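You operate a simulated robot arm through the tools that you are given. There is no shell and no other tool.

You run a simulated two-armed robot. Do the job below in one go: nothing can be reset, and whatever is moved stays where it is left.

## Task
Stand both red pods, the green and the blue pod in the pod rack.
Fine: each upright in the lane of its own colour.

Only the result counts: the job must be done as asked and must still hold three seconds after the hand-in. Knocking over, shifting, dropping, spilling or breaking anything else fails it.

## Robot
Two 7-joint arms with two-finger grippers on one trunk that stands fixed in place. Base frame: the origin is at the foot of the trunk, x ahead of it, y to its left, z up. Units: m, rad, N and s.
The left shoulder is at [0.115, 0.216, 1.065], the right one opposite. With the tool pointing down near the work surface each hand reaches from about 0.1 to 0.84 m from the base axis, measured 20 degrees to its own side. Payload 3.18 kg a hand.
Tool frame (each hand has its own): the origin (TCP) lies between the finger pads and is the grasp point; the fingertips stand 0.03 m ahead of it; z points along the fingers, y is the line along which they close. The gripper opens to 0.144 m; its body begins 0.103 m behind the TCP.
Orientation is that of the tool frame in the base frame, as a unit quaternion [x, y, z, w]. With the fingers straight down and closing along the base's y, the tool's x points along the base's -x, its y along +y and its z along -z.

## Interface
- The arms move only by the tool jog_arm. It takes "left_targets", "right_targets" or both (then of equal length, played together; a hand with none holds still); each is a list of rows, each a list of 2 entries, a list of its own where there are three numbers: the shift along the tool's x, y, z in units of 250 mm (1.0 is 250 mm), then the turn, a rotation vector about the tool's x, y, z in units of 45 degrees (1.0 is 45 degrees). In form: [[[tx, ty, tz], [rx, ry, rz]], ...]. A call has 1 to 20 rows; each row is the pose to reach, as a shift and turn from the pose commanded when the call began, along the tool's axes at that moment. "left_jaw" and "right_jaw" are, for a hand that has rows, the finger opening in cm, from 0 to 14.4, set as the call begins (left out, the last holds). A call with a number of a shift or a turn outside -1 to 1 is refused whole. Each row takes 0.2 s and may step no farther than 0.05 m and 0.15 rad from the row before; otherwise, or with a gripper value out of range, the whole call is refused. A pose out of reach is approached as far as the arm can. The call stops where the force on the tool passes 40 N (or 10 N more than at its start, if that is more) or the arm is blocked; 0.2 s more then pass. The fingers move at their own pace (about 0.1867 m/s each) and stop on an object; they squeeze with about 29 N. The grip force told is the motor's: it shows also when the fingers shut on nothing. Time passes only in rows, and 0.2 s behind the last, so rows that repeat a pose let the fingers close. The reply holds the time, the measured pose of the TCP, the force on the tool along the base axes, the opening and the grip force, in the units named above and with some noise, with the torque about the TCP (base axes, N m) and any sound that the robot's microphone picked up, and new pictures: "show" is both (left out), scene, wrist or none (wrist: the cameras of the hands that moved).
- Cameras (640 x 400 px; columns grow to the right, rows downward): "scene" is now at [0.2184, -0.0488, 1.2909]; the picture's right is [-0.56, -0.83, 0.00], its down [-0.15, 0.10, -0.98] and it looks along [0.82, -0.55, -0.18] (base axes); focal length 257 px, centre (320, 200). "left" rides on the left gripper at [0.076, -0.016, -0.143] in its tool frame; the picture's right is [0.21, 0.98, 0.00], its down [-0.84, 0.18, -0.51] and it looks along [-0.50, 0.11, 0.86] (tool axes); focal length 218 px, centre (320, 200). "right" rides on the right gripper at [0.077, 0.016, -0.143] in its tool frame; the picture's right is [-0.21, 0.98, 0.00], its down [-0.84, -0.18, -0.51] and it looks along [-0.50, -0.11, 0.86] (tool axes); focal length 218 px, centre (320, 200). There is no depth. A picture from a camera that has moved, and an enlarged one, comes with that camera's place and axes in the base frame and with its lens.
- raise_lower(by): moves the trunk up (or, below 0, down) by that many m; the arms and the scene camera ride with it, the base frame stays. It gives what a move gives, with no picture.
- pan_tilt(pan, tilt): turns the head with the scene camera to pan (to the left, within 1.396 rad either way) and tilt (down, from -0.506 to 1.204), counted from straight ahead of the robot (the tilt from the chest, where the trunk bows). It gives what a move gives, and a new picture of the scene camera.
- close_up(camera, box): a new picture of the part [left, top, right, bottom] of that camera's present view, enlarged. The clock stands still meanwhile.
- sign_off(): hands the job in; it is judged then, once.

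Nothing tells you positions but the pictures and the camera data. Unless the task says otherwise, let go and move clear before handing in.

The tools are called after "Emit:" as a command line: name --argument value ..., lists and objects as JSON in quotes. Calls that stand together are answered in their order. jog_arm: Moves the arms, as the interface text tells. Its arguments: {"type":"object","properties":{"left_targets":{"type":"array","items":{"type":"array"}},"left_jaw":{"type":"number"},"right_targets":{"type":"array","items":{"type":"array"}},"right_jaw":{"type":"number"},"show":{"type":"string","enum":["both","scene","wrist","none"]}},"required":[]} The other tools are called the same way: raise_lower (by) moves the trunk up or down; pan_tilt (pan, tilt) turns the head that bears the scene camera; close_up (camera, box) takes an enlarged picture of a part of a camera's view; sign_off () hands the job in.

At the start:

```text
time_s: 0.0
left_position: [0.4161, -0.0448, 1.2305]
left_tool_rot: [0.001, 1.0, -0.001, 0.0]
left_contact_force: [-1.4, 0.2, -1.0]
left_torque: [0.02, 0.01, 0.02]
left_width: 0.144
left_grip_force: 0.1
right_position: [0.4369, -0.5288, 1.1818]
right_tool_rot: [0.001, 1.0, 0.001, 0.0]
right_contact_force: [0.2, -0.3, -0.1]
right_torque: [0.0, 0.0, -0.01]
right_width: 0.1442
right_grip_force: 0.1
trunk travel left (down, up): [-0.15, 0.219]
head pan, tilt (commanded): [-0.592, 0.182]
```

scene: 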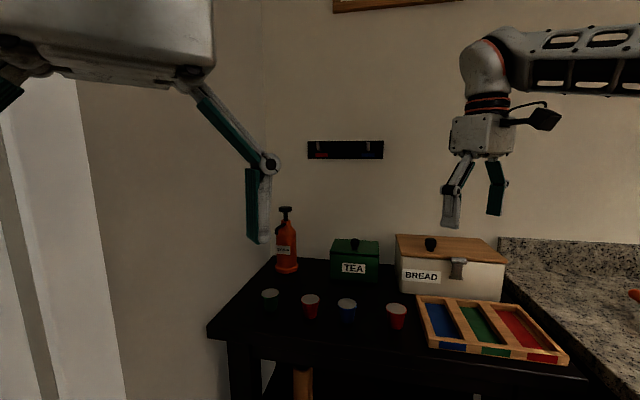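
right: 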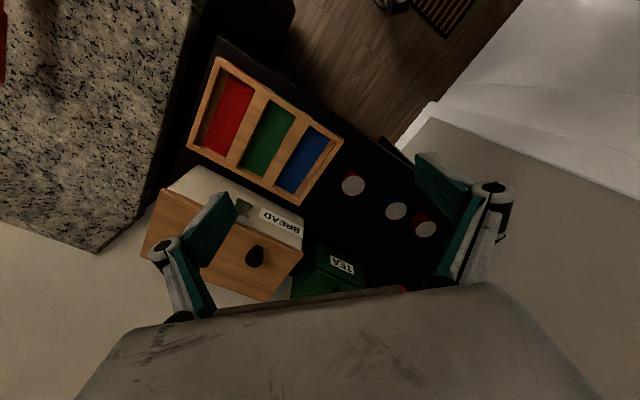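
left: 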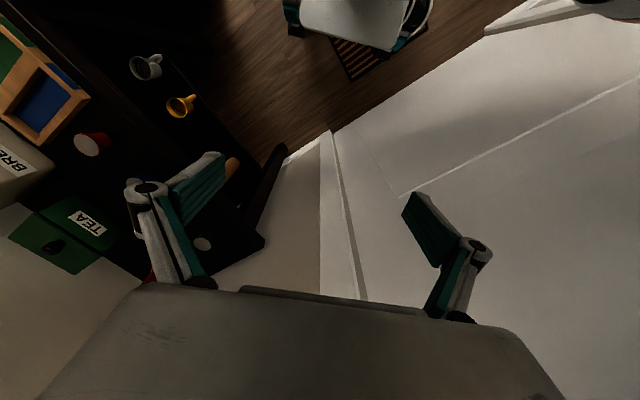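

I see a dark table with four pods, a tea box, a bread box and a pod rack with blue, green and red lanes. I'll look closer before moving anything.

Emit:
close_up --camera "scene" --box '[220, 220, 420, 345]'

Emit:
close_up --camera "scene" --box '[380, 220, 600, 380]'

Emit:
close_up --camera "right" --box '[140, 40, 460, 300]'

Emit:
close_up --camera "left" --box '[0, 0, 300, 290]'

```text
3.20 times, centred on (320, 282) of scene
camera zoom: at [0.2184, -0.0488, 1.2909], right [-0.56, -0.83, 0.0], down [-0.15, 0.1, -0.98], along [0.82, -0.55, -0.18], focal length 821 px, centre (320, -64)
```

zoom: 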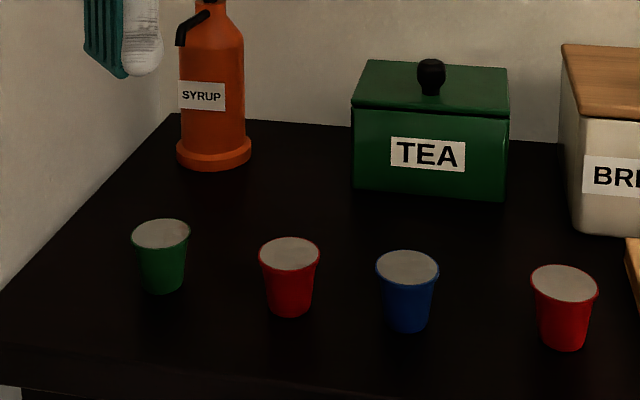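

```text
2.50 times, centred on (490, 300) of scene
camera zoom: at [0.2184, -0.0488, 1.2909], right [-0.56, -0.83, 0.0], down [-0.15, 0.1, -0.98], along [0.82, -0.55, -0.18], focal length 642 px, centre (-105, -50)
```

zoom: 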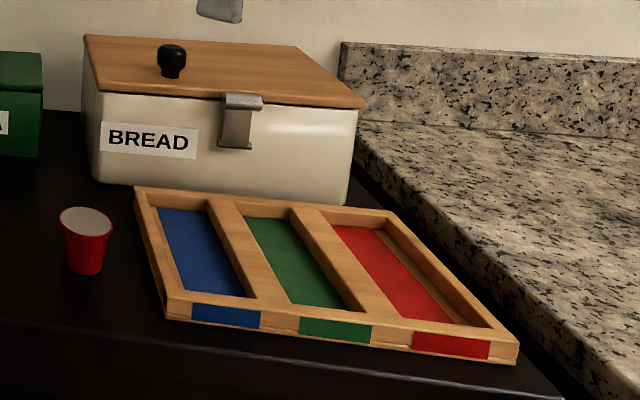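

```text
1.54 times, centred on (300, 170) of right
camera zoom: at [0.3617, -0.5121, 1.3235], right [0.21, 0.98, 0.0], down [0.84, -0.18, 0.51], along [0.5, -0.11, -0.86], focal length 336 px, centre (351, 246)
```

zoom: 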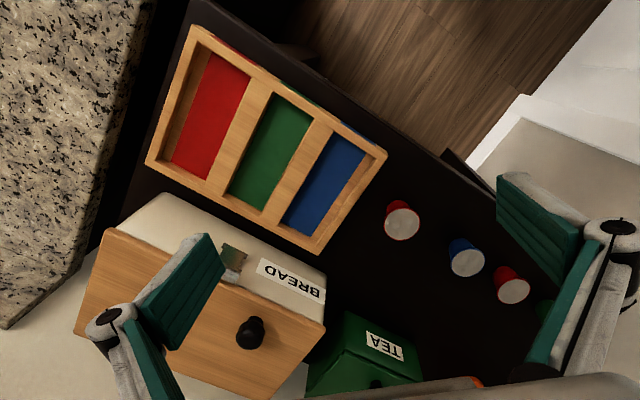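

```text
1.38 times, centred on (150, 145) of left
camera zoom: at [0.3405, -0.0603, 1.3727], right [-0.21, 0.98, 0.0], down [0.84, 0.18, 0.51], along [0.5, 0.11, -0.86], focal length 301 px, centre (554, 276)
```

zoom: 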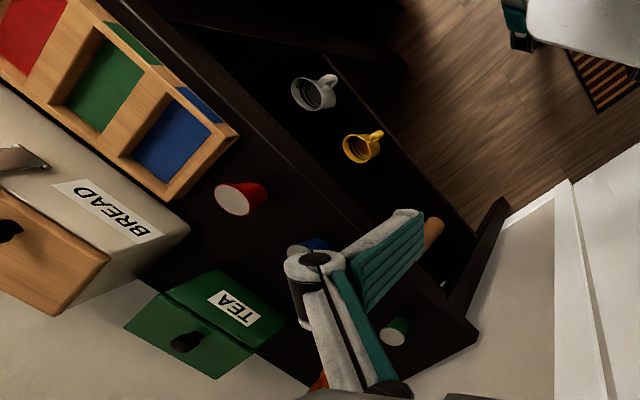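

The four pods sit in a row that runs at about 45° to my base frame. I put the lids at roughly z≈0.937, with Red2 (0.567,-0.493), Blue (0.646,-0.413), Red1 (0.71,-0.348) and Green (0.79,-0.28). The rack is near (0.45,-0.64), also turned 45°. I'll move the left arm out of the way and turn the right gripper 45° to line up with the table.

Emit:
jog_arm --left_targets '[[[0, 0.16, 0], [0, 0, 0]], [[0, 0.32, 0], [0, 0, 0]], [[0, 0.48, 0], [0, 0, 0]], [[0, 0.64, 0], [0, 0, 0]], [[0, 0.8, 0], [0, 0, 0]], [[0, 0.96, 0], [0, 0, 0]]]' --right_targets '[[[-0.01, -0.05, 0], [0, 0, -0.167]], [[-0.02, -0.1, 0], [0, 0, -0.333]], [[-0.03, -0.15, 0], [0, 0, -0.5]], [[-0.04, -0.2, 0], [0, 0, -0.667]], [[-0.05, -0.25, 0], [0, 0, -0.833]], [[-0.05, -0.28, 0], [0, 0, -1.0]]]'

Emit:
pan_tilt --pan -0.7 --tilt 0.5

```text
time_s: 1.1
left_position: [0.3773, 0.0333, 1.2001]
left_tool_rot: [0.062, 0.993, 0.099, 0.008]
left_contact_force: [1.1, 0.3, -0.2]
left_torque: [-0.03, 0.13, 0.01]
left_width: 0.1439
left_grip_force: 0.2
right_position: [0.4323, -0.6036, 1.1752]
right_tool_rot: [-0.265, 0.964, 0.009, 0.012]
right_contact_force: [0.0, -1.2, -1.5]
right_torque: [0.21, -0.05, 0.03]
right_width: 0.1439
right_grip_force: 0.0
trunk travel left (down, up): [-0.15, 0.219]
head pan, tilt (commanded): [-0.592, 0.182]
stopped in row 5 (left hand): the arm was blocked; the commanded pose is now the measured one
camera scene: at [0.203, -0.0766, 1.2925], right [-0.56, -0.83, -0.03], down [-0.14, 0.12, -0.98], along [0.82, -0.54, -0.18], focal length 257 px, centre (320, 200)
camera right: at [0.3572, -0.6322, 1.3154], right [-0.32, 0.95, 0.02], down [0.81, 0.26, 0.53], along [0.49, 0.18, -0.85], focal length 218 px, centre (320, 200)
camera left: at [0.2948, -0.0018, 1.3369], right [-0.09, 0.98, 0.19], down [0.84, -0.03, 0.54], along [0.53, 0.21, -0.82], focal length 218 px, centre (320, 200)
```

scene: 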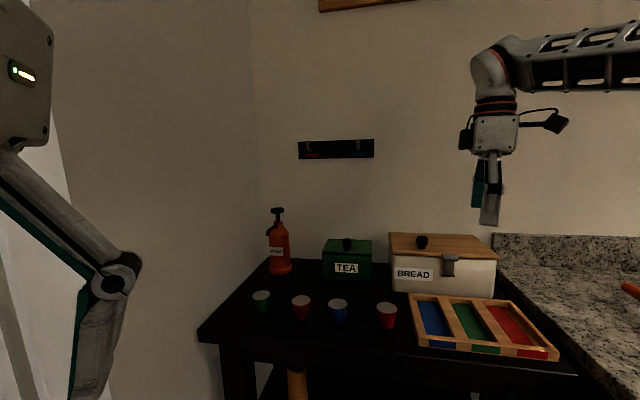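
right: 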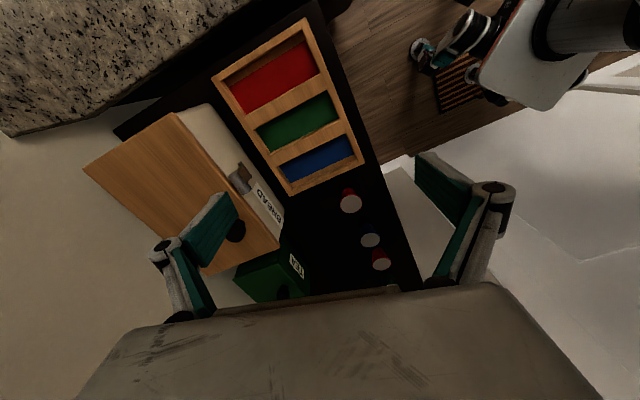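
left: 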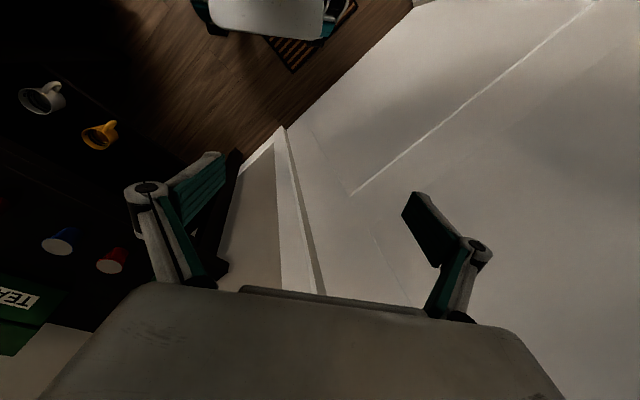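

```text
time_s: 1.9
left_position: [0.3806, 0.0352, 1.2]
left_tool_rot: [0.057, 0.993, 0.101, 0.013]
left_contact_force: [60.6, -30.8, -37.7]
left_torque: [5.86, 5.04, 5.33]
left_width: 0.1443
left_grip_force: 0.0
right_position: [0.43, -0.6023, 1.1758]
right_tool_rot: [-0.264, 0.964, 0.009, 0.011]
right_contact_force: [0.6, -0.6, 0.1]
right_torque: [0.02, -0.01, -0.01]
right_width: 0.144
right_grip_force: 0.0
trunk travel left (down, up): [-0.15, 0.219]
head pan, tilt (commanded): [-0.7, 0.499]
camera scene: at [0.2026, -0.076, 1.287], right [-0.56, -0.83, -0.03], down [-0.19, 0.16, -0.97], along [0.81, -0.54, -0.25], focal length 257 px, centre (320, 200)
```

scene: 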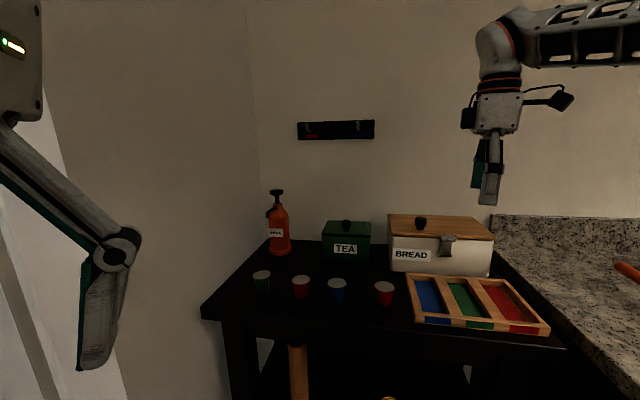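

The left arm has come up against my own head: the scene camera has shifted and the left hand reads about 75 N. I'll back the left hand off forward, the way it came.

Emit:
jog_arm --left_targets '[[[-0.1, -0.03, 0], [0, 0, 0]], [[-0.2, -0.06, 0], [0, 0, 0]], [[-0.3, -0.1, 0], [0, 0, 0]], [[-0.36, -0.15, 0], [0, 0, 0]]]'

```text
time_s: 2.9
left_position: [0.4794, 0.0184, 1.1871]
left_tool_rot: [0.055, 0.995, 0.078, -0.005]
left_contact_force: [-0.3, -0.2, -0.5]
left_torque: [-0.03, 0.0, 0.0]
left_width: 0.144
left_grip_force: 0.1
right_position: [0.4468, -0.5804, 1.1771]
right_tool_rot: [-0.265, 0.964, 0.002, -0.002]
right_contact_force: [0.1, 0.4, 0.6]
right_torque: [-0.04, 0.0, -0.04]
right_width: 0.144
right_grip_force: 0.1
trunk travel left (down, up): [-0.15, 0.219]
head pan, tilt (commanded): [-0.7, 0.499]
camera scene: at [0.2112, -0.0574, 1.2592], right [-0.64, -0.76, 0.0], down [-0.36, 0.31, -0.88], along [0.67, -0.56, -0.48], focal length 257 px, centre (320, 200)
camera left: at [0.4024, -0.0129, 1.3257], right [-0.1, 0.98, 0.15], down [0.86, 0.01, 0.51], along [0.5, 0.18, -0.84], focal length 218 px, centre (320, 200)
```

scene: 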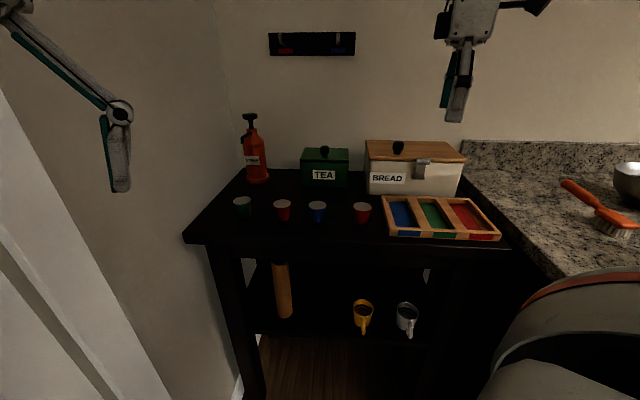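
left: 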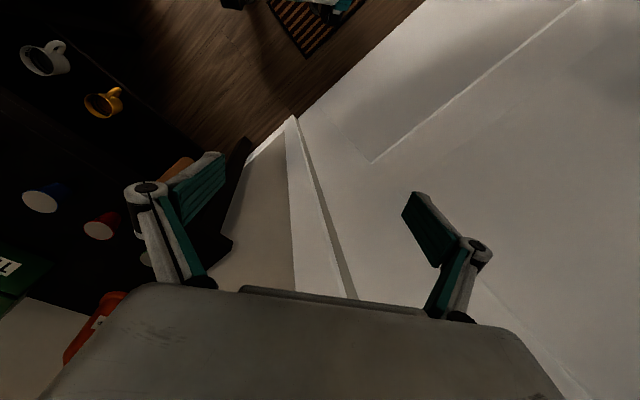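

The left arm is free now, and the head has reached its commanded angle. I'll leave the left arm parked and take close-ups to measure the rack and pods.

Emit:
close_up --camera "scene" --box '[370, 140, 510, 250]'

Emit:
close_up --camera "scene" --box '[180, 150, 380, 275]'

Emit:
close_up --camera "right" --box '[200, 0, 420, 280]'

```text
3.64 times, centred on (440, 195) of scene
camera zoom: at [0.2112, -0.0574, 1.2592], right [-0.64, -0.76, 0.0], down [-0.36, 0.31, -0.88], along [0.67, -0.56, -0.48], focal length 933 px, centre (-116, 218)
```

zoom: 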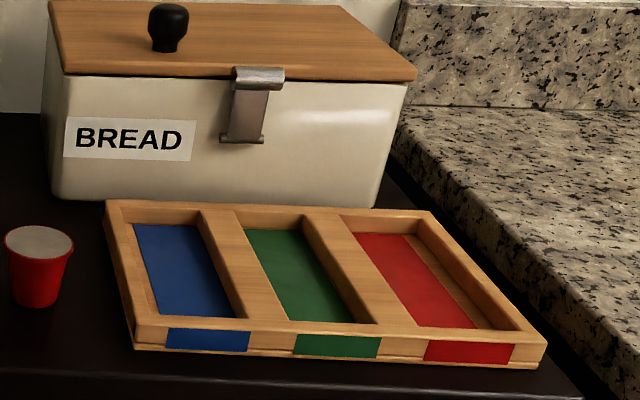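

```text
3.20 times, centred on (280, 212) of scene
camera zoom: at [0.2112, -0.0574, 1.2592], right [-0.64, -0.76, 0.0], down [-0.36, 0.31, -0.88], along [0.67, -0.56, -0.48], focal length 821 px, centre (448, 160)
```

zoom: 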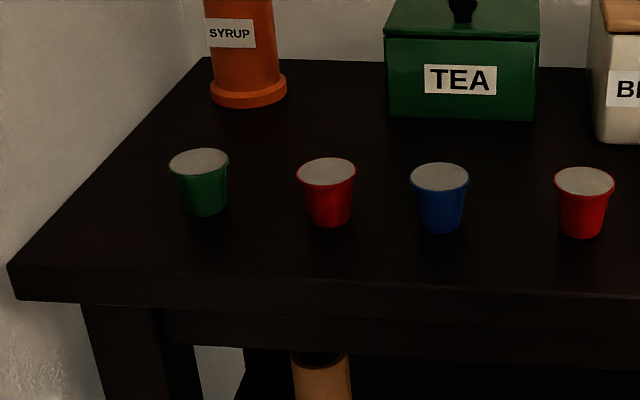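

```text
1.43 times, centred on (310, 140) of right
camera zoom: at [0.3749, -0.6057, 1.3196], right [-0.32, 0.95, 0.0], down [0.82, 0.27, 0.5], along [0.48, 0.16, -0.86], focal length 312 px, centre (334, 286)
```

zoom: 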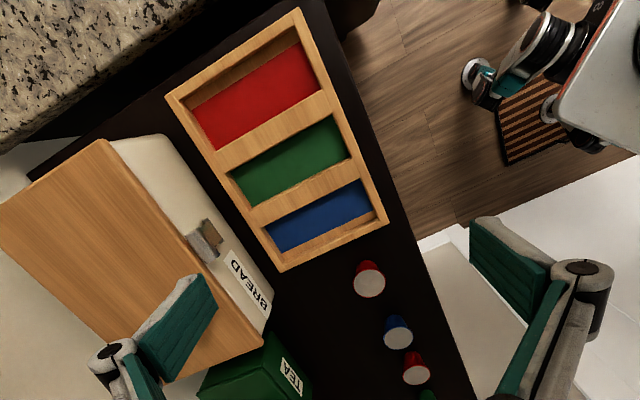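

My refined pod lid positions are Green (.792,-.280), Red1 (.711,-.350), Blue (.647,-.414) and Red2 (.568,-.495), all at z≈.937. The rack top is at z≈.919 and its lanes run along (0.707,-0.707). Next I'll move the right hand above Red2 with a 45° yaw and a part-open gripper.

Emit:
jog_arm --right_targets '[[[-0.118, 0.009, 0.06], [0, 0, -0.063]], [[-0.236, 0.019, 0.12], [0, 0, -0.127]], [[-0.354, 0.028, 0.18], [0, 0, -0.19]], [[-0.472, 0.037, 0.24], [0, 0, -0.254]], [[-0.59, 0.047, 0.308], [0, 0, -0.317]], [[-0.59, 0.047, 0.308], [0, 0, -0.317]]]' --right_jaw 8.0

```text
time_s: 4.3
left_position: [0.4782, 0.0196, 1.1907]
left_tool_rot: [0.054, 0.996, 0.077, 0.002]
left_contact_force: [0.2, 0.2, -0.8]
left_torque: [-0.04, -0.02, 0.0]
left_width: 0.1441
left_grip_force: 0.0
right_position: [0.5685, -0.4908, 1.1044]
right_tool_rot: [-0.384, 0.923, -0.001, 0.001]
right_contact_force: [0.0, -1.4, -0.7]
right_torque: [-0.04, 0.01, 0.02]
right_width: 0.0801
right_grip_force: 0.1
trunk travel left (down, up): [-0.15, 0.219]
head pan, tilt (commanded): [-0.7, 0.499]
camera scene: at [0.2106, -0.0553, 1.2615], right [-0.64, -0.76, 0.0], down [-0.37, 0.31, -0.88], along [0.67, -0.57, -0.48], focal length 257 px, centre (320, 200)
camera right: at [0.5033, -0.5339, 1.2462], right [-0.54, 0.84, 0.0], down [0.72, 0.47, 0.51], along [0.43, 0.28, -0.86], focal length 218 px, centre (320, 200)
```

scene: 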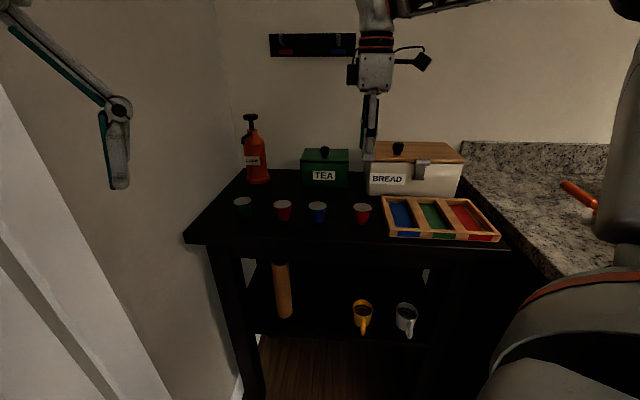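
right: 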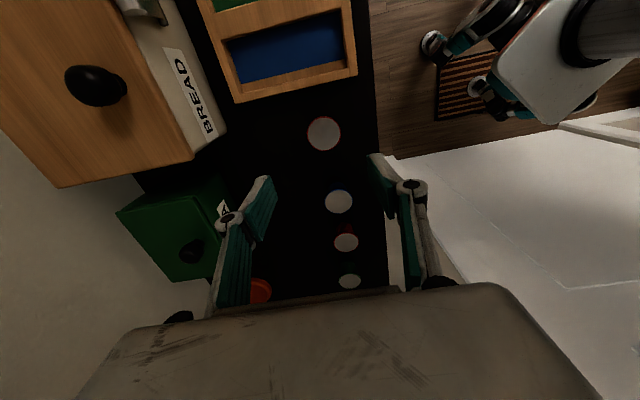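

The right hand is now over Red2 at (.5685,-.4908,1.104) with a yaw of about 45°. I'll enlarge the wrist view to fine-align it.

Emit:
close_up --camera "right" --box '[240, 80, 400, 180]'

Emit:
close_up --camera "right" --box '[190, 140, 470, 315]'

```text
4.00 times, centred on (320, 130) of right
camera zoom: at [0.5033, -0.5339, 1.2462], right [-0.54, 0.84, 0.0], down [0.72, 0.47, 0.51], along [0.43, 0.28, -0.86], focal length 873 px, centre (320, 480)
```

zoom: 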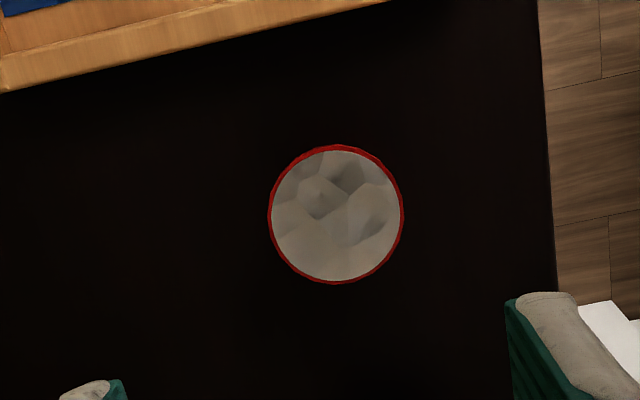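

```text
2.29 times, centred on (330, 228) of right
camera zoom: at [0.5033, -0.5339, 1.2462], right [-0.54, 0.84, 0.0], down [0.72, 0.47, 0.51], along [0.43, 0.28, -0.86], focal length 499 px, centre (297, 137)
```

zoom: 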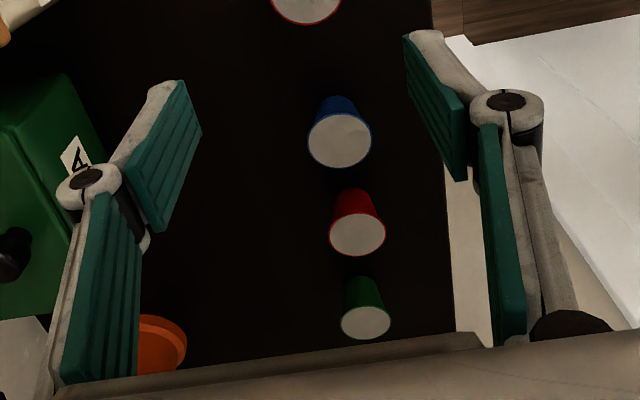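

Red2's lid centre is about +3 mm in x and +6 mm in y (tool axes) from the approach axis. I'll correct for that and come down so the fingertips reach about z=.922, just around the rim.

Emit:
jog_arm --right_targets '[[[0.011, 0.023, 0.1], [0, 0, 0]], [[0.011, 0.023, 0.2], [0, 0, 0]], [[0.011, 0.023, 0.3], [0, 0, 0]], [[0.011, 0.023, 0.4], [0, 0, 0]], [[0.011, 0.023, 0.5], [0, 0, 0]], [[0.011, 0.023, 0.56], [0, 0, 0]], [[0.011, 0.023, 0.6], [0, 0, 0]]]'

```text
time_s: 5.9
left_position: [0.479, 0.0184, 1.1907]
left_tool_rot: [0.054, 0.995, 0.078, 0.0]
left_contact_force: [0.7, 0.4, 0.1]
left_torque: [-0.03, 0.01, 0.04]
left_width: 0.1441
left_grip_force: 0.0
right_position: [0.5589, -0.4921, 0.9546]
right_tool_rot: [-0.382, 0.924, 0.001, 0.0]
right_contact_force: [-0.3, -0.3, -0.5]
right_torque: [0.0, 0.0, -0.04]
right_width: 0.08
right_grip_force: 0.1
trunk travel left (down, up): [-0.15, 0.219]
head pan, tilt (commanded): [-0.7, 0.499]
camera scene: at [0.211, -0.0556, 1.2613], right [-0.64, -0.76, 0.0], down [-0.37, 0.31, -0.88], along [0.67, -0.57, -0.48], focal length 257 px, centre (320, 200)
camera right: at [0.4944, -0.5341, 1.0977], right [-0.54, 0.84, 0.0], down [0.72, 0.47, 0.51], along [0.43, 0.28, -0.86], focal length 218 px, centre (320, 200)
```

scene: 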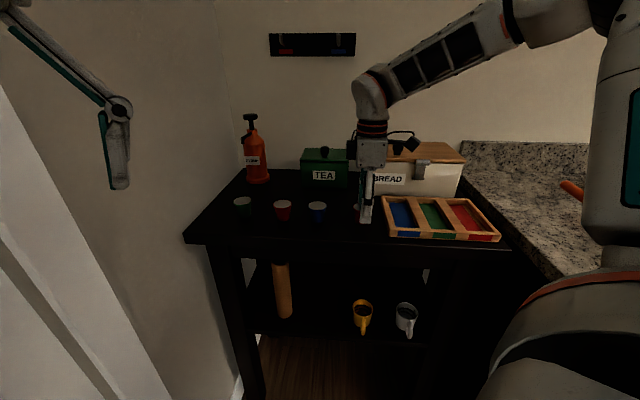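
right: 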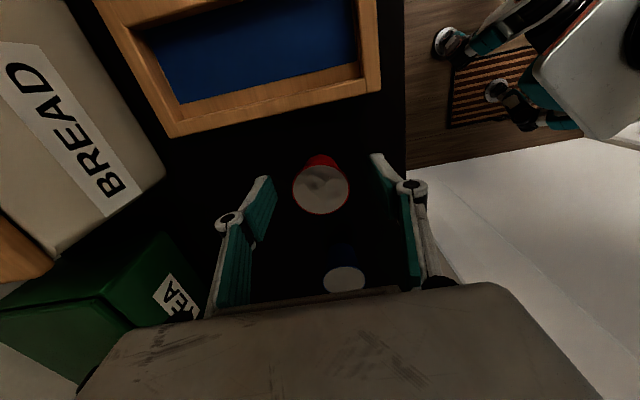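

The TCP is at z=.9546, straddling Red2, but it sits about 4–5 mm off along tool x. I'll correct that and check before closing.

Emit:
jog_arm --right_targets '[[[-0.009, 0, 0.006], [0, 0, 0]], [[-0.018, 0, 0.012], [0, 0, 0]]]' --show "none"

Emit:
close_up --camera "right" --box '[220, 130, 430, 290]'

Emit:
close_up --camera "scene" --box '[320, 140, 420, 240]'

```text
time_s: 6.5
left_position: [0.4793, 0.019, 1.191]
left_tool_rot: [0.054, 0.996, 0.078, 0.0]
left_contact_force: [0.0, 0.1, 0.2]
left_torque: [0.04, 0.02, -0.01]
left_width: 0.1441
left_grip_force: 0.1
right_position: [0.5648, -0.4886, 0.9501]
right_tool_rot: [-0.383, 0.924, 0.0, 0.001]
right_contact_force: [0.6, 0.1, -0.3]
right_torque: [-0.01, 0.02, 0.04]
right_width: 0.0797
right_grip_force: 0.1
trunk travel left (down, up): [-0.15, 0.219]
head pan, tilt (commanded): [-0.7, 0.499]
```

```text
2.50 times, centred on (325, 210) of right
camera zoom: at [0.499, -0.5307, 1.0943], right [-0.54, 0.84, 0.0], down [0.72, 0.47, 0.51], along [0.43, 0.28, -0.86], focal length 546 px, centre (308, 175)
```

zoom: 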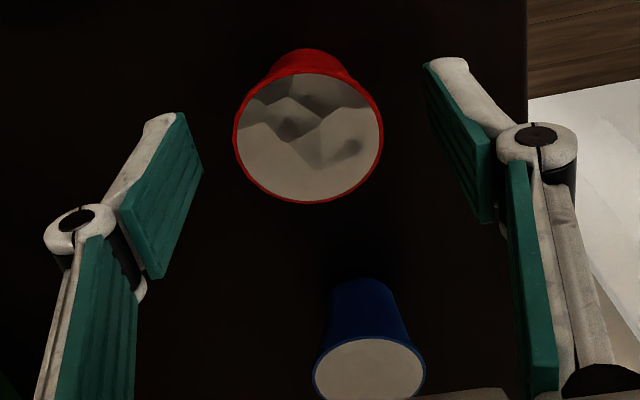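

```text
4.00 times, centred on (370, 190) of scene
camera zoom: at [0.2108, -0.0556, 1.2614], right [-0.64, -0.76, 0.0], down [-0.37, 0.31, -0.88], along [0.67, -0.57, -0.48], focal length 1027 px, centre (120, 240)
```

zoom: 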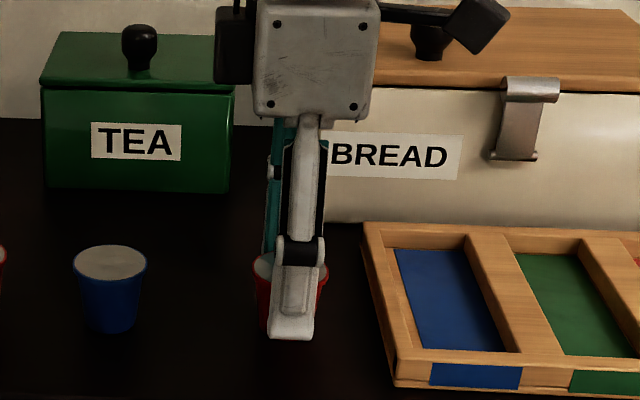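

Red2 is now centred between the pads. I'll close the gripper on it.

Emit:
jog_arm --right_targets '[[[0, 0, 0], [0, 0, 0]], [[0, 0, 0], [0, 0, 0]], [[0, 0, 0], [0, 0, 0]], [[0, 0, 0], [0, 0, 0]]]' --right_jaw 4.0 --show "wrist"

```text
time_s: 7.5
left_position: [0.4782, 0.0186, 1.1904]
left_tool_rot: [0.054, 0.996, 0.077, 0.001]
left_contact_force: [0.6, 0.7, 0.5]
left_torque: [-0.01, 0.0, -0.03]
left_width: 0.1439
left_grip_force: 0.0
right_position: [0.5643, -0.4877, 0.9525]
right_tool_rot: [-0.383, 0.924, 0.0, 0.0]
right_contact_force: [0.2, 0.0, 0.5]
right_torque: [0.01, -0.03, -0.03]
right_width: 0.0414
right_grip_force: 28.8
trunk travel left (down, up): [-0.15, 0.219]
head pan, tilt (commanded): [-0.7, 0.499]
camera right: at [0.499, -0.5306, 1.0946], right [-0.54, 0.84, 0.0], down [0.72, 0.47, 0.51], along [0.43, 0.28, -0.86], focal length 218 px, centre (320, 200)
```

right: 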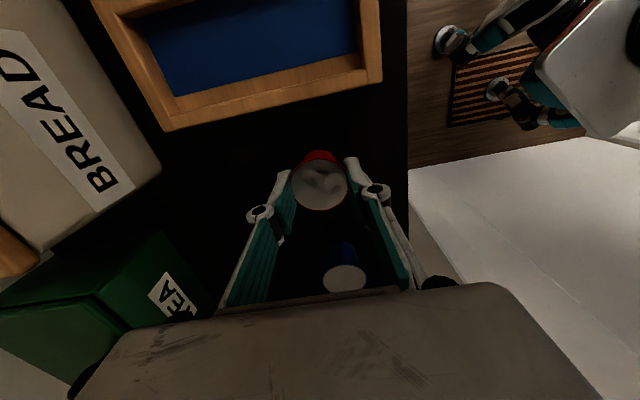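

Emit:
close_up --camera "right" --box '[240, 130, 400, 230]'

Emit:
close_up --camera "scene" --box '[320, 140, 420, 240]'

```text
4.00 times, centred on (320, 180) of right
camera zoom: at [0.499, -0.5306, 1.0946], right [-0.54, 0.84, 0.0], down [0.72, 0.47, 0.51], along [0.43, 0.28, -0.86], focal length 873 px, centre (320, 280)
```

zoom: 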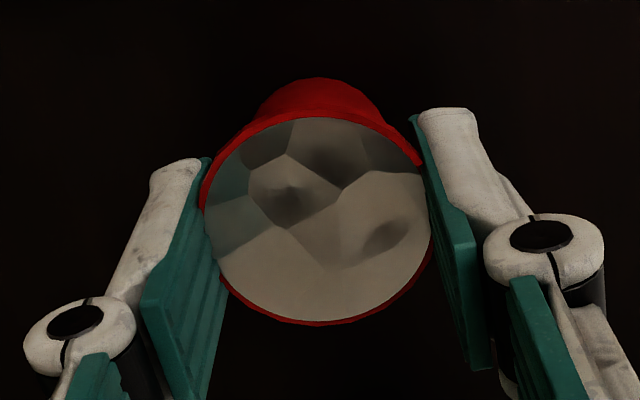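

```text
4.00 times, centred on (370, 190) of scene
camera zoom: at [0.2108, -0.0555, 1.2614], right [-0.64, -0.76, 0.0], down [-0.37, 0.31, -0.88], along [0.67, -0.57, -0.48], focal length 1027 px, centre (120, 240)
```

zoom: 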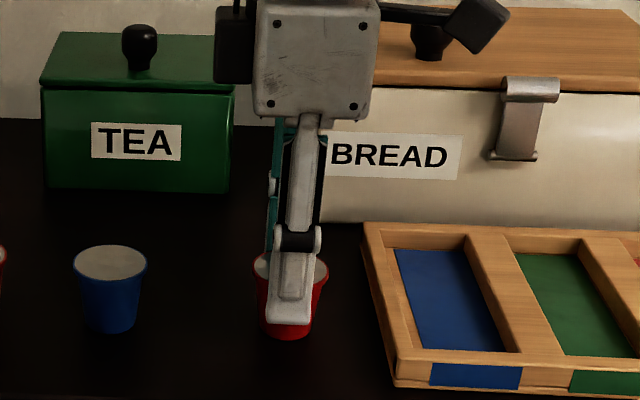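

Red2 is held at rim width. I'll lift it straight up and carry it over the rack toward the red lane.

Emit:
jog_arm --right_targets '[[[0, 0, -0.12], [0, 0, 0]], [[0, 0, -0.28], [0, 0, 0]], [[0, 0, -0.44], [0, 0, 0]], [[0.15, 0, -0.44], [0, 0, 0]], [[0.3, -0.04, -0.44], [0, 0, 0]], [[0.45, -0.08, -0.44], [0, 0, 0]], [[0.6, -0.12, -0.44], [0, 0, 0]], [[0.75, -0.16, -0.44], [0, 0, 0]], [[0.9, -0.2, -0.44], [0, 0, 0]], [[0.9, -0.2, -0.44], [0, 0, 0]]]' --right_jaw 3.5

```text
time_s: 9.7
left_position: [0.4783, 0.0191, 1.1905]
left_tool_rot: [0.054, 0.995, 0.078, 0.001]
left_contact_force: [0.3, -0.2, 0.5]
left_torque: [0.0, -0.02, -0.05]
left_width: 0.1439
left_grip_force: 0.1
right_position: [0.4404, -0.6818, 1.0629]
right_tool_rot: [-0.382, 0.924, 0.001, 0.001]
right_contact_force: [-0.4, -0.3, -0.4]
right_torque: [0.0, 0.0, 0.01]
right_width: 0.0413
right_grip_force: 29.1
trunk travel left (down, up): [-0.15, 0.219]
head pan, tilt (commanded): [-0.7, 0.499]
camera scene: at [0.2108, -0.0556, 1.2614], right [-0.64, -0.76, 0.0], down [-0.37, 0.31, -0.88], along [0.67, -0.57, -0.48], focal length 257 px, centre (320, 200)
camera right: at [0.3756, -0.7239, 1.2044], right [-0.54, 0.84, 0.0], down [0.72, 0.47, 0.51], along [0.43, 0.28, -0.86], focal length 218 px, centre (320, 200)
```

scene: 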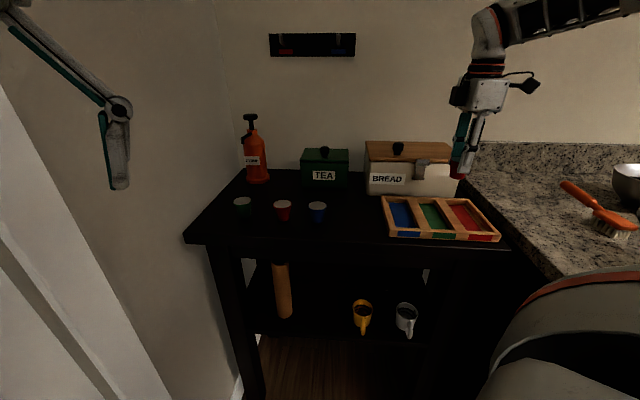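
right: 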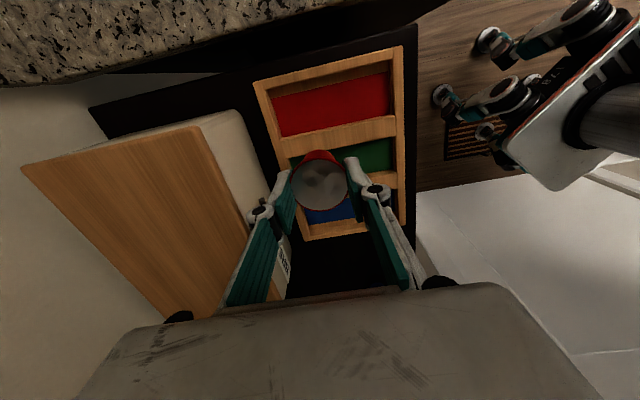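

Emit:
close_up --camera "right" --box '[240, 30, 430, 250]'

Emit:
close_up --camera "right" --box '[250, 35, 410, 135]'

Emit:
close_up --camera "scene" --box '[370, 130, 510, 250]'

```text
1.82 times, centred on (335, 140) of right
camera zoom: at [0.3756, -0.7239, 1.2044], right [-0.54, 0.84, 0.0], down [0.72, 0.47, 0.51], along [0.43, 0.28, -0.86], focal length 397 px, centre (293, 309)
```

zoom: 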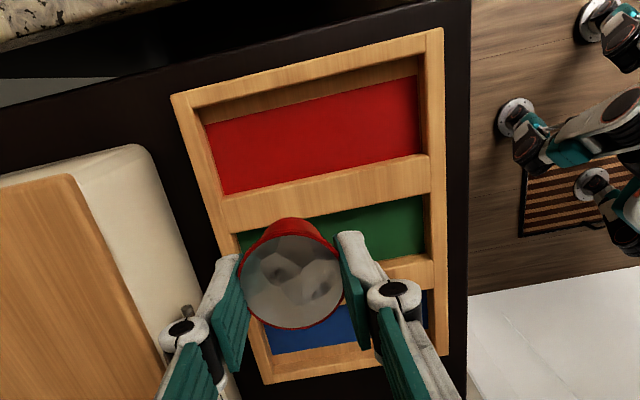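

```text
4.00 times, centred on (330, 85) of right
camera zoom: at [0.3756, -0.7239, 1.2044], right [-0.54, 0.84, 0.0], down [0.72, 0.47, 0.51], along [0.43, 0.28, -0.86], focal length 873 px, centre (280, 660)
```

zoom: 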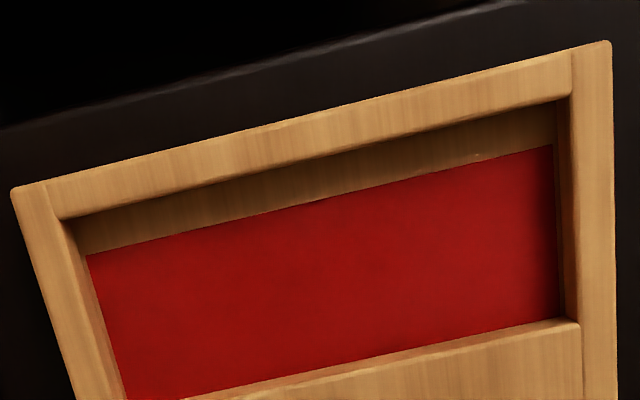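

```text
3.33 times, centred on (440, 190) of scene
camera zoom: at [0.2108, -0.0556, 1.2614], right [-0.64, -0.76, 0.0], down [-0.37, 0.31, -0.88], along [0.67, -0.57, -0.48], focal length 856 px, centre (-80, 233)
```

zoom: 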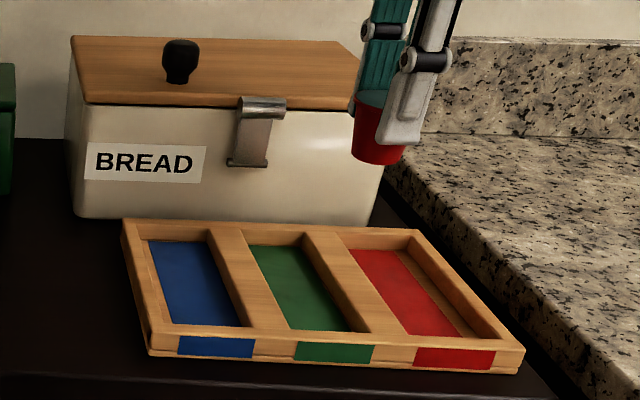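

I'm carrying Red2 above the rack. From the wrist view, the red lane spans tool x [.012,.071] and y [-.051,.096] relative to the TCP, with its floor near z≈.90. I'll move over the back half of the red lane and come part-way down.

Emit:
jog_arm --right_targets '[[[0.074, -0.042, 0], [0, 0, 0]], [[0.148, -0.084, 0], [0, 0, 0]], [[0.148, -0.084, 0.1], [0, 0, 0]], [[0.148, -0.084, 0.2], [0, 0, 0]], [[0.148, -0.084, 0.24], [0, 0, 0]]]'

Emit:
close_up --camera "right" --box '[220, 50, 460, 230]'

Emit:
close_up --camera "scene" --box '[370, 130, 510, 250]'

```text
time_s: 10.9
left_position: [0.4787, 0.0182, 1.19]
left_tool_rot: [0.054, 0.995, 0.078, -0.001]
left_contact_force: [0.3, -0.3, -0.5]
left_torque: [-0.04, 0.01, 0.0]
left_width: 0.1439
left_grip_force: 0.1
right_position: [0.4287, -0.7224, 1.0021]
right_tool_rot: [-0.383, 0.924, 0.001, 0.0]
right_contact_force: [0.7, -0.5, -0.7]
right_torque: [-0.03, 0.02, -0.02]
right_width: 0.0414
right_grip_force: 28.8
trunk travel left (down, up): [-0.15, 0.219]
head pan, tilt (commanded): [-0.7, 0.499]
camera scene: at [0.2108, -0.0556, 1.2614], right [-0.64, -0.76, 0.0], down [-0.37, 0.31, -0.88], along [0.67, -0.57, -0.48], focal length 257 px, centre (320, 200)
camera right: at [0.3643, -0.7655, 1.1441], right [-0.54, 0.84, 0.0], down [0.72, 0.47, 0.51], along [0.43, 0.28, -0.86], focal length 218 px, centre (320, 200)
```

scene: 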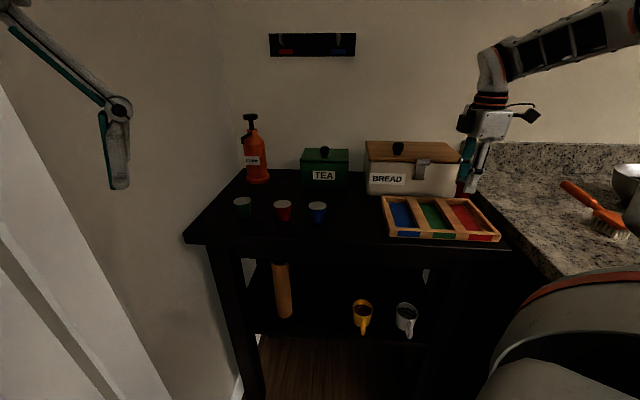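
right: 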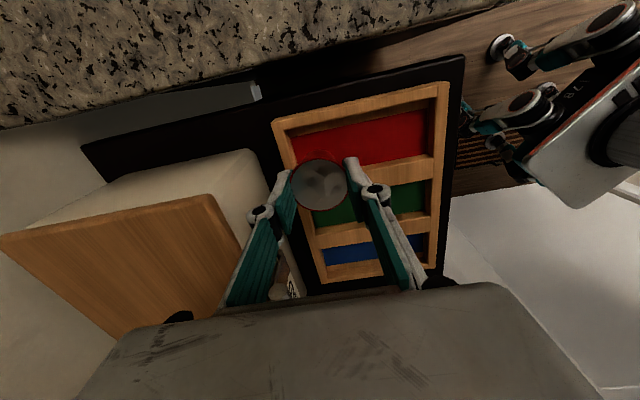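

```text
2.22 times, centred on (340, 140) of right
camera zoom: at [0.3643, -0.7655, 1.1441], right [-0.54, 0.84, 0.0], down [0.72, 0.47, 0.51], along [0.43, 0.28, -0.86], focal length 485 px, centre (276, 333)
```

zoom: 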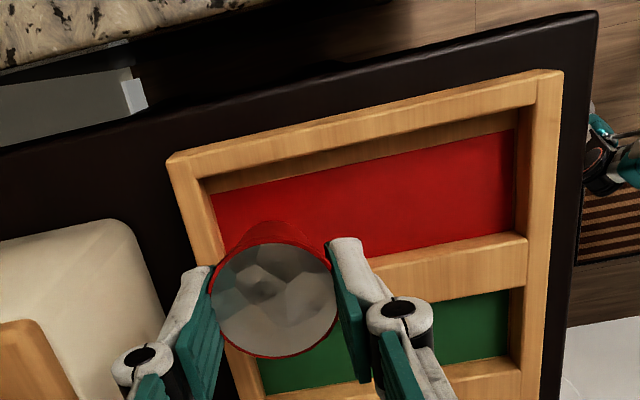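

```text
3.33 times, centred on (440, 190) of scene
camera zoom: at [0.2108, -0.0556, 1.2614], right [-0.64, -0.76, 0.0], down [-0.37, 0.31, -0.88], along [0.67, -0.57, -0.48], focal length 856 px, centre (-80, 233)
```

zoom: 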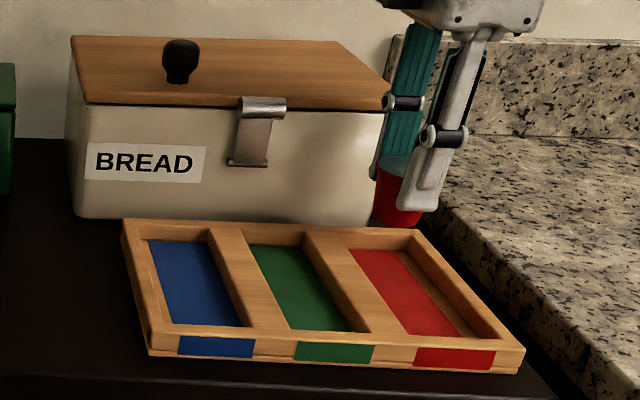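

Red2 is centred over the back half of the red lane. I'll lower it gently toward the floor, contact expected near TCP z≈.962.

Emit:
jog_arm --right_targets '[[[0, 0, 0.06], [0, 0, 0]], [[0, 0, 0.11], [0, 0, 0]], [[0, 0, 0.144], [0, 0, 0]], [[0, 0, 0.144], [0, 0, 0]]]' --show "none"

Emit:
close_up --camera "scene" --box '[370, 130, 510, 250]'

Emit:
close_up --camera "right" --box '[220, 50, 460, 230]'

```text
time_s: 11.9
left_position: [0.4781, 0.0196, 1.1907]
left_tool_rot: [0.055, 0.995, 0.078, 0.001]
left_contact_force: [-0.2, 0.4, 0.1]
left_torque: [0.0, -0.01, 0.01]
left_width: 0.144
left_grip_force: 0.1
right_position: [0.4297, -0.7214, 0.9644]
right_tool_rot: [-0.382, 0.924, 0.0, 0.001]
right_contact_force: [0.2, -0.2, -0.1]
right_torque: [0.02, -0.02, 0.01]
right_width: 0.0412
right_grip_force: 29.4
trunk travel left (down, up): [-0.15, 0.219]
head pan, tilt (commanded): [-0.7, 0.499]
```

```text
3.33 times, centred on (440, 190) of scene
camera zoom: at [0.2107, -0.0554, 1.2615], right [-0.64, -0.76, 0.0], down [-0.37, 0.31, -0.88], along [0.67, -0.57, -0.48], focal length 856 px, centre (-80, 233)
```

zoom: 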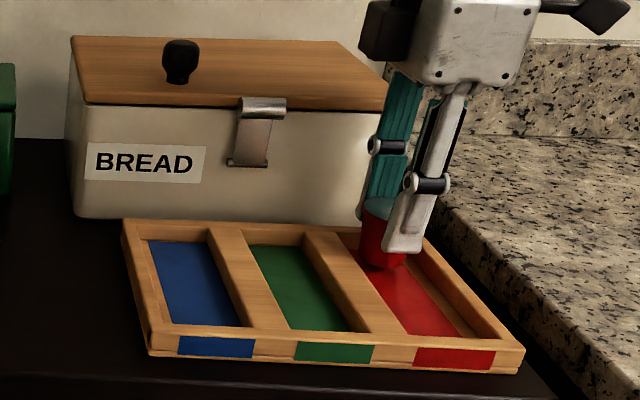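

```text
2.22 times, centred on (340, 140) of right
camera zoom: at [0.3656, -0.7647, 1.1079], right [-0.54, 0.84, 0.0], down [0.72, 0.47, 0.51], along [0.43, 0.28, -0.86], focal length 485 px, centre (276, 333)
```

zoom: 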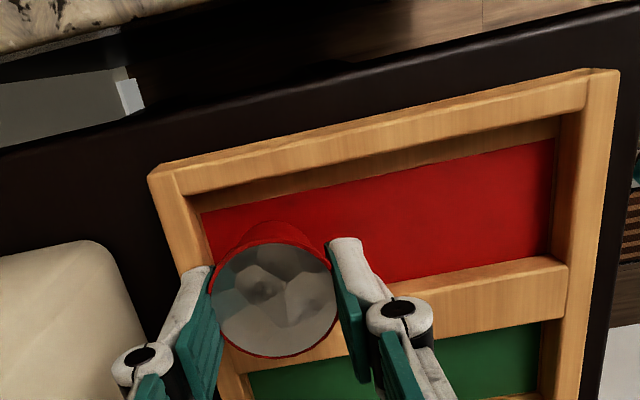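

No contact yet at z=.964. I'll keep lowering in small steps.

Emit:
jog_arm --right_targets '[[[0, 0, 0.006], [0, 0, 0]], [[0, 0, 0.012], [0, 0, 0]], [[0, 0, 0.012], [0, 0, 0]]]' --show "none"

```text
time_s: 12.7
left_position: [0.4785, 0.0194, 1.1908]
left_tool_rot: [0.054, 0.995, 0.078, 0.001]
left_contact_force: [-0.8, 0.7, 0.0]
left_torque: [0.02, -0.01, 0.02]
left_width: 0.1439
left_grip_force: 0.0
right_position: [0.4303, -0.7228, 0.9633]
right_tool_rot: [-0.383, 0.924, 0.0, 0.0]
right_contact_force: [1.3, 0.5, 0.0]
right_torque: [0.02, -0.02, -0.01]
right_width: 0.041
right_grip_force: 29.1
trunk travel left (down, up): [-0.15, 0.219]
head pan, tilt (commanded): [-0.7, 0.499]
```

Emit:
jog_arm --right_targets '[[[0, 0, 0.006], [0, 0, 0]], [[0, 0, 0.012], [0, 0, 0]], [[0, 0, 0.012], [0, 0, 0]]]' --show "none"

Emit:
close_up --camera "scene" --box '[420, 170, 510, 250]'

```text
time_s: 13.5
left_position: [0.4783, 0.0194, 1.1914]
left_tool_rot: [0.055, 0.995, 0.078, 0.001]
left_contact_force: [-0.9, 0.4, -0.2]
left_torque: [-0.03, 0.01, -0.01]
left_width: 0.1438
left_grip_force: 0.1
right_position: [0.4288, -0.722, 0.9583]
right_tool_rot: [-0.383, 0.924, 0.0, 0.0]
right_contact_force: [-0.7, 0.1, -0.4]
right_torque: [-0.01, -0.04, 0.01]
right_width: 0.041
right_grip_force: 28.7
trunk travel left (down, up): [-0.15, 0.219]
head pan, tilt (commanded): [-0.7, 0.499]
```

```text
5.00 times, centred on (465, 210) of scene
camera zoom: at [0.2107, -0.0556, 1.2614], right [-0.64, -0.76, 0.0], down [-0.37, 0.31, -0.88], along [0.67, -0.57, -0.48], focal length 1284 px, centre (-405, 150)
```

zoom: 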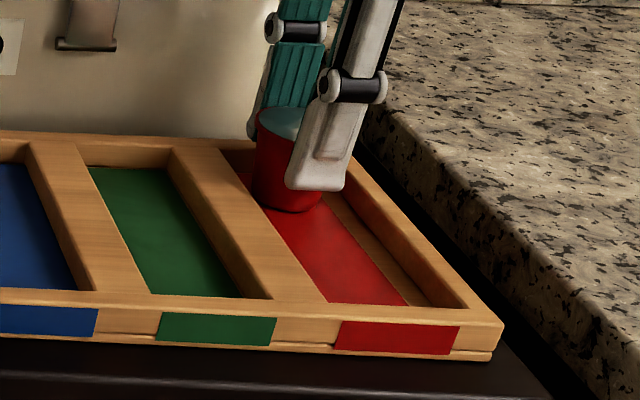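

Emit:
jog_arm --right_targets '[[[0, 0, 0.005], [0, 0, 0]], [[0, 0, 0.01], [0, 0, 0]], [[0, 0, 0.01], [0, 0, 0]]]' --show "none"

```text
time_s: 14.3
left_position: [0.4775, 0.0194, 1.1914]
left_tool_rot: [0.054, 0.995, 0.078, 0.002]
left_contact_force: [0.0, -0.8, 0.5]
left_torque: [-0.03, -0.02, -0.01]
left_width: 0.1441
left_grip_force: 0.0
right_position: [0.4303, -0.7233, 0.958]
right_tool_rot: [-0.383, 0.924, 0.001, 0.0]
right_contact_force: [-0.2, 0.6, 0.8]
right_torque: [0.04, 0.01, 0.03]
right_width: 0.0411
right_grip_force: 28.8
trunk travel left (down, up): [-0.15, 0.219]
head pan, tilt (commanded): [-0.7, 0.499]
```

Emit:
jog_arm --right_targets '[[[0, 0, 0.005], [0, 0, 0]], [[0, 0, 0.01], [0, 0, 0]], [[0, 0, 0.01], [0, 0, 0]]]' --show "none"

Emit:
close_up --camera "scene" --box '[420, 170, 510, 250]'

```text
time_s: 15.1
left_position: [0.4784, 0.0185, 1.1906]
left_tool_rot: [0.054, 0.995, 0.078, 0.001]
left_contact_force: [-1.1, 0.5, 0.7]
left_torque: [-0.02, -0.01, -0.01]
left_width: 0.1441
left_grip_force: 0.0
right_position: [0.4302, -0.7232, 0.9582]
right_tool_rot: [-0.383, 0.924, -0.001, 0.001]
right_contact_force: [3.1, -2.1, 11.2]
right_torque: [-0.05, -0.03, 0.0]
right_width: 0.0409
right_grip_force: 29.3
trunk travel left (down, up): [-0.15, 0.219]
head pan, tilt (commanded): [-0.7, 0.499]
```

```text
5.00 times, centred on (465, 210) of scene
camera zoom: at [0.2102, -0.0547, 1.2617], right [-0.64, -0.76, 0.0], down [-0.37, 0.31, -0.88], along [0.67, -0.57, -0.48], focal length 1284 px, centre (-405, 150)
```

zoom: 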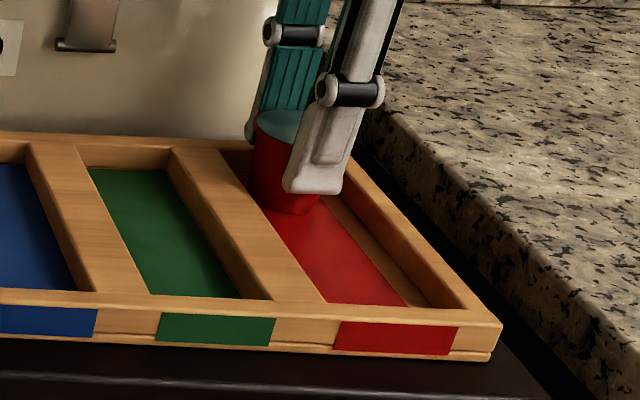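

Contact registered (about 11 N), so the pod is on the floor of the red lane. I'll open slightly and check it.

Emit:
jog_arm --right_targets '[[[0, 0, -0.004], [0, 0, 0]], [[0, 0, -0.004], [0, 0, 0]], [[0, 0, -0.004], [0, 0, 0]]]' --right_jaw 6.4 --show "wrist"

Emit:
close_up --camera "scene" --box '[420, 170, 510, 250]'

```text
time_s: 15.9
left_position: [0.479, 0.0193, 1.1904]
left_tool_rot: [0.054, 0.995, 0.078, 0.0]
left_contact_force: [-0.9, -0.2, 0.5]
left_torque: [-0.01, -0.02, 0.0]
left_width: 0.144
left_grip_force: 0.0
right_position: [0.429, -0.7242, 0.9568]
right_tool_rot: [-0.383, 0.924, 0.0, 0.0]
right_contact_force: [-0.2, 0.8, 0.9]
right_torque: [-0.02, -0.02, 0.01]
right_width: 0.0635
right_grip_force: 0.0
trunk travel left (down, up): [-0.15, 0.219]
head pan, tilt (commanded): [-0.7, 0.499]
camera right: at [0.3652, -0.7661, 1.0985], right [-0.54, 0.84, 0.0], down [0.72, 0.47, 0.51], along [0.43, 0.28, -0.86], focal length 218 px, centre (320, 200)
```

right: 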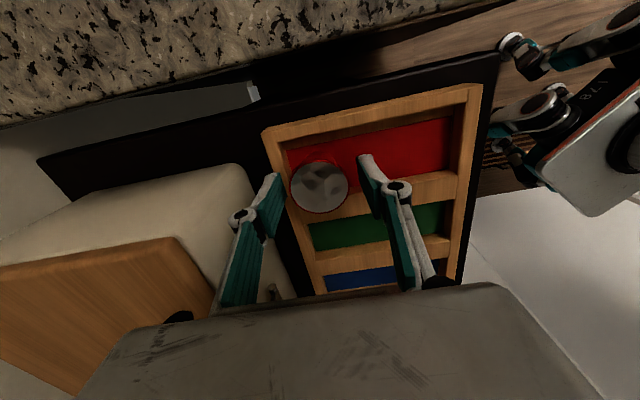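

```text
5.00 times, centred on (465, 210) of scene
camera zoom: at [0.2108, -0.0554, 1.2614], right [-0.64, -0.76, 0.0], down [-0.37, 0.31, -0.88], along [0.67, -0.57, -0.48], focal length 1284 px, centre (-405, 150)
```

zoom: 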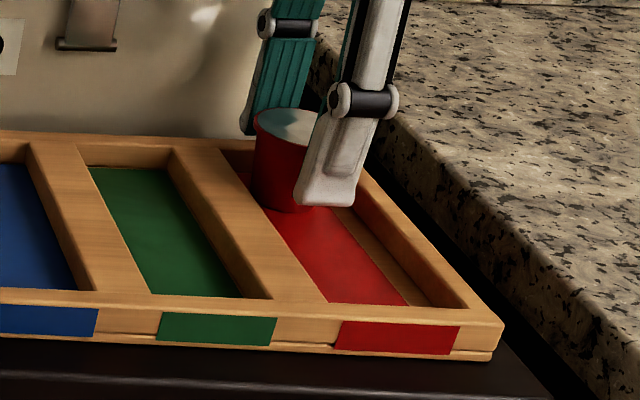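

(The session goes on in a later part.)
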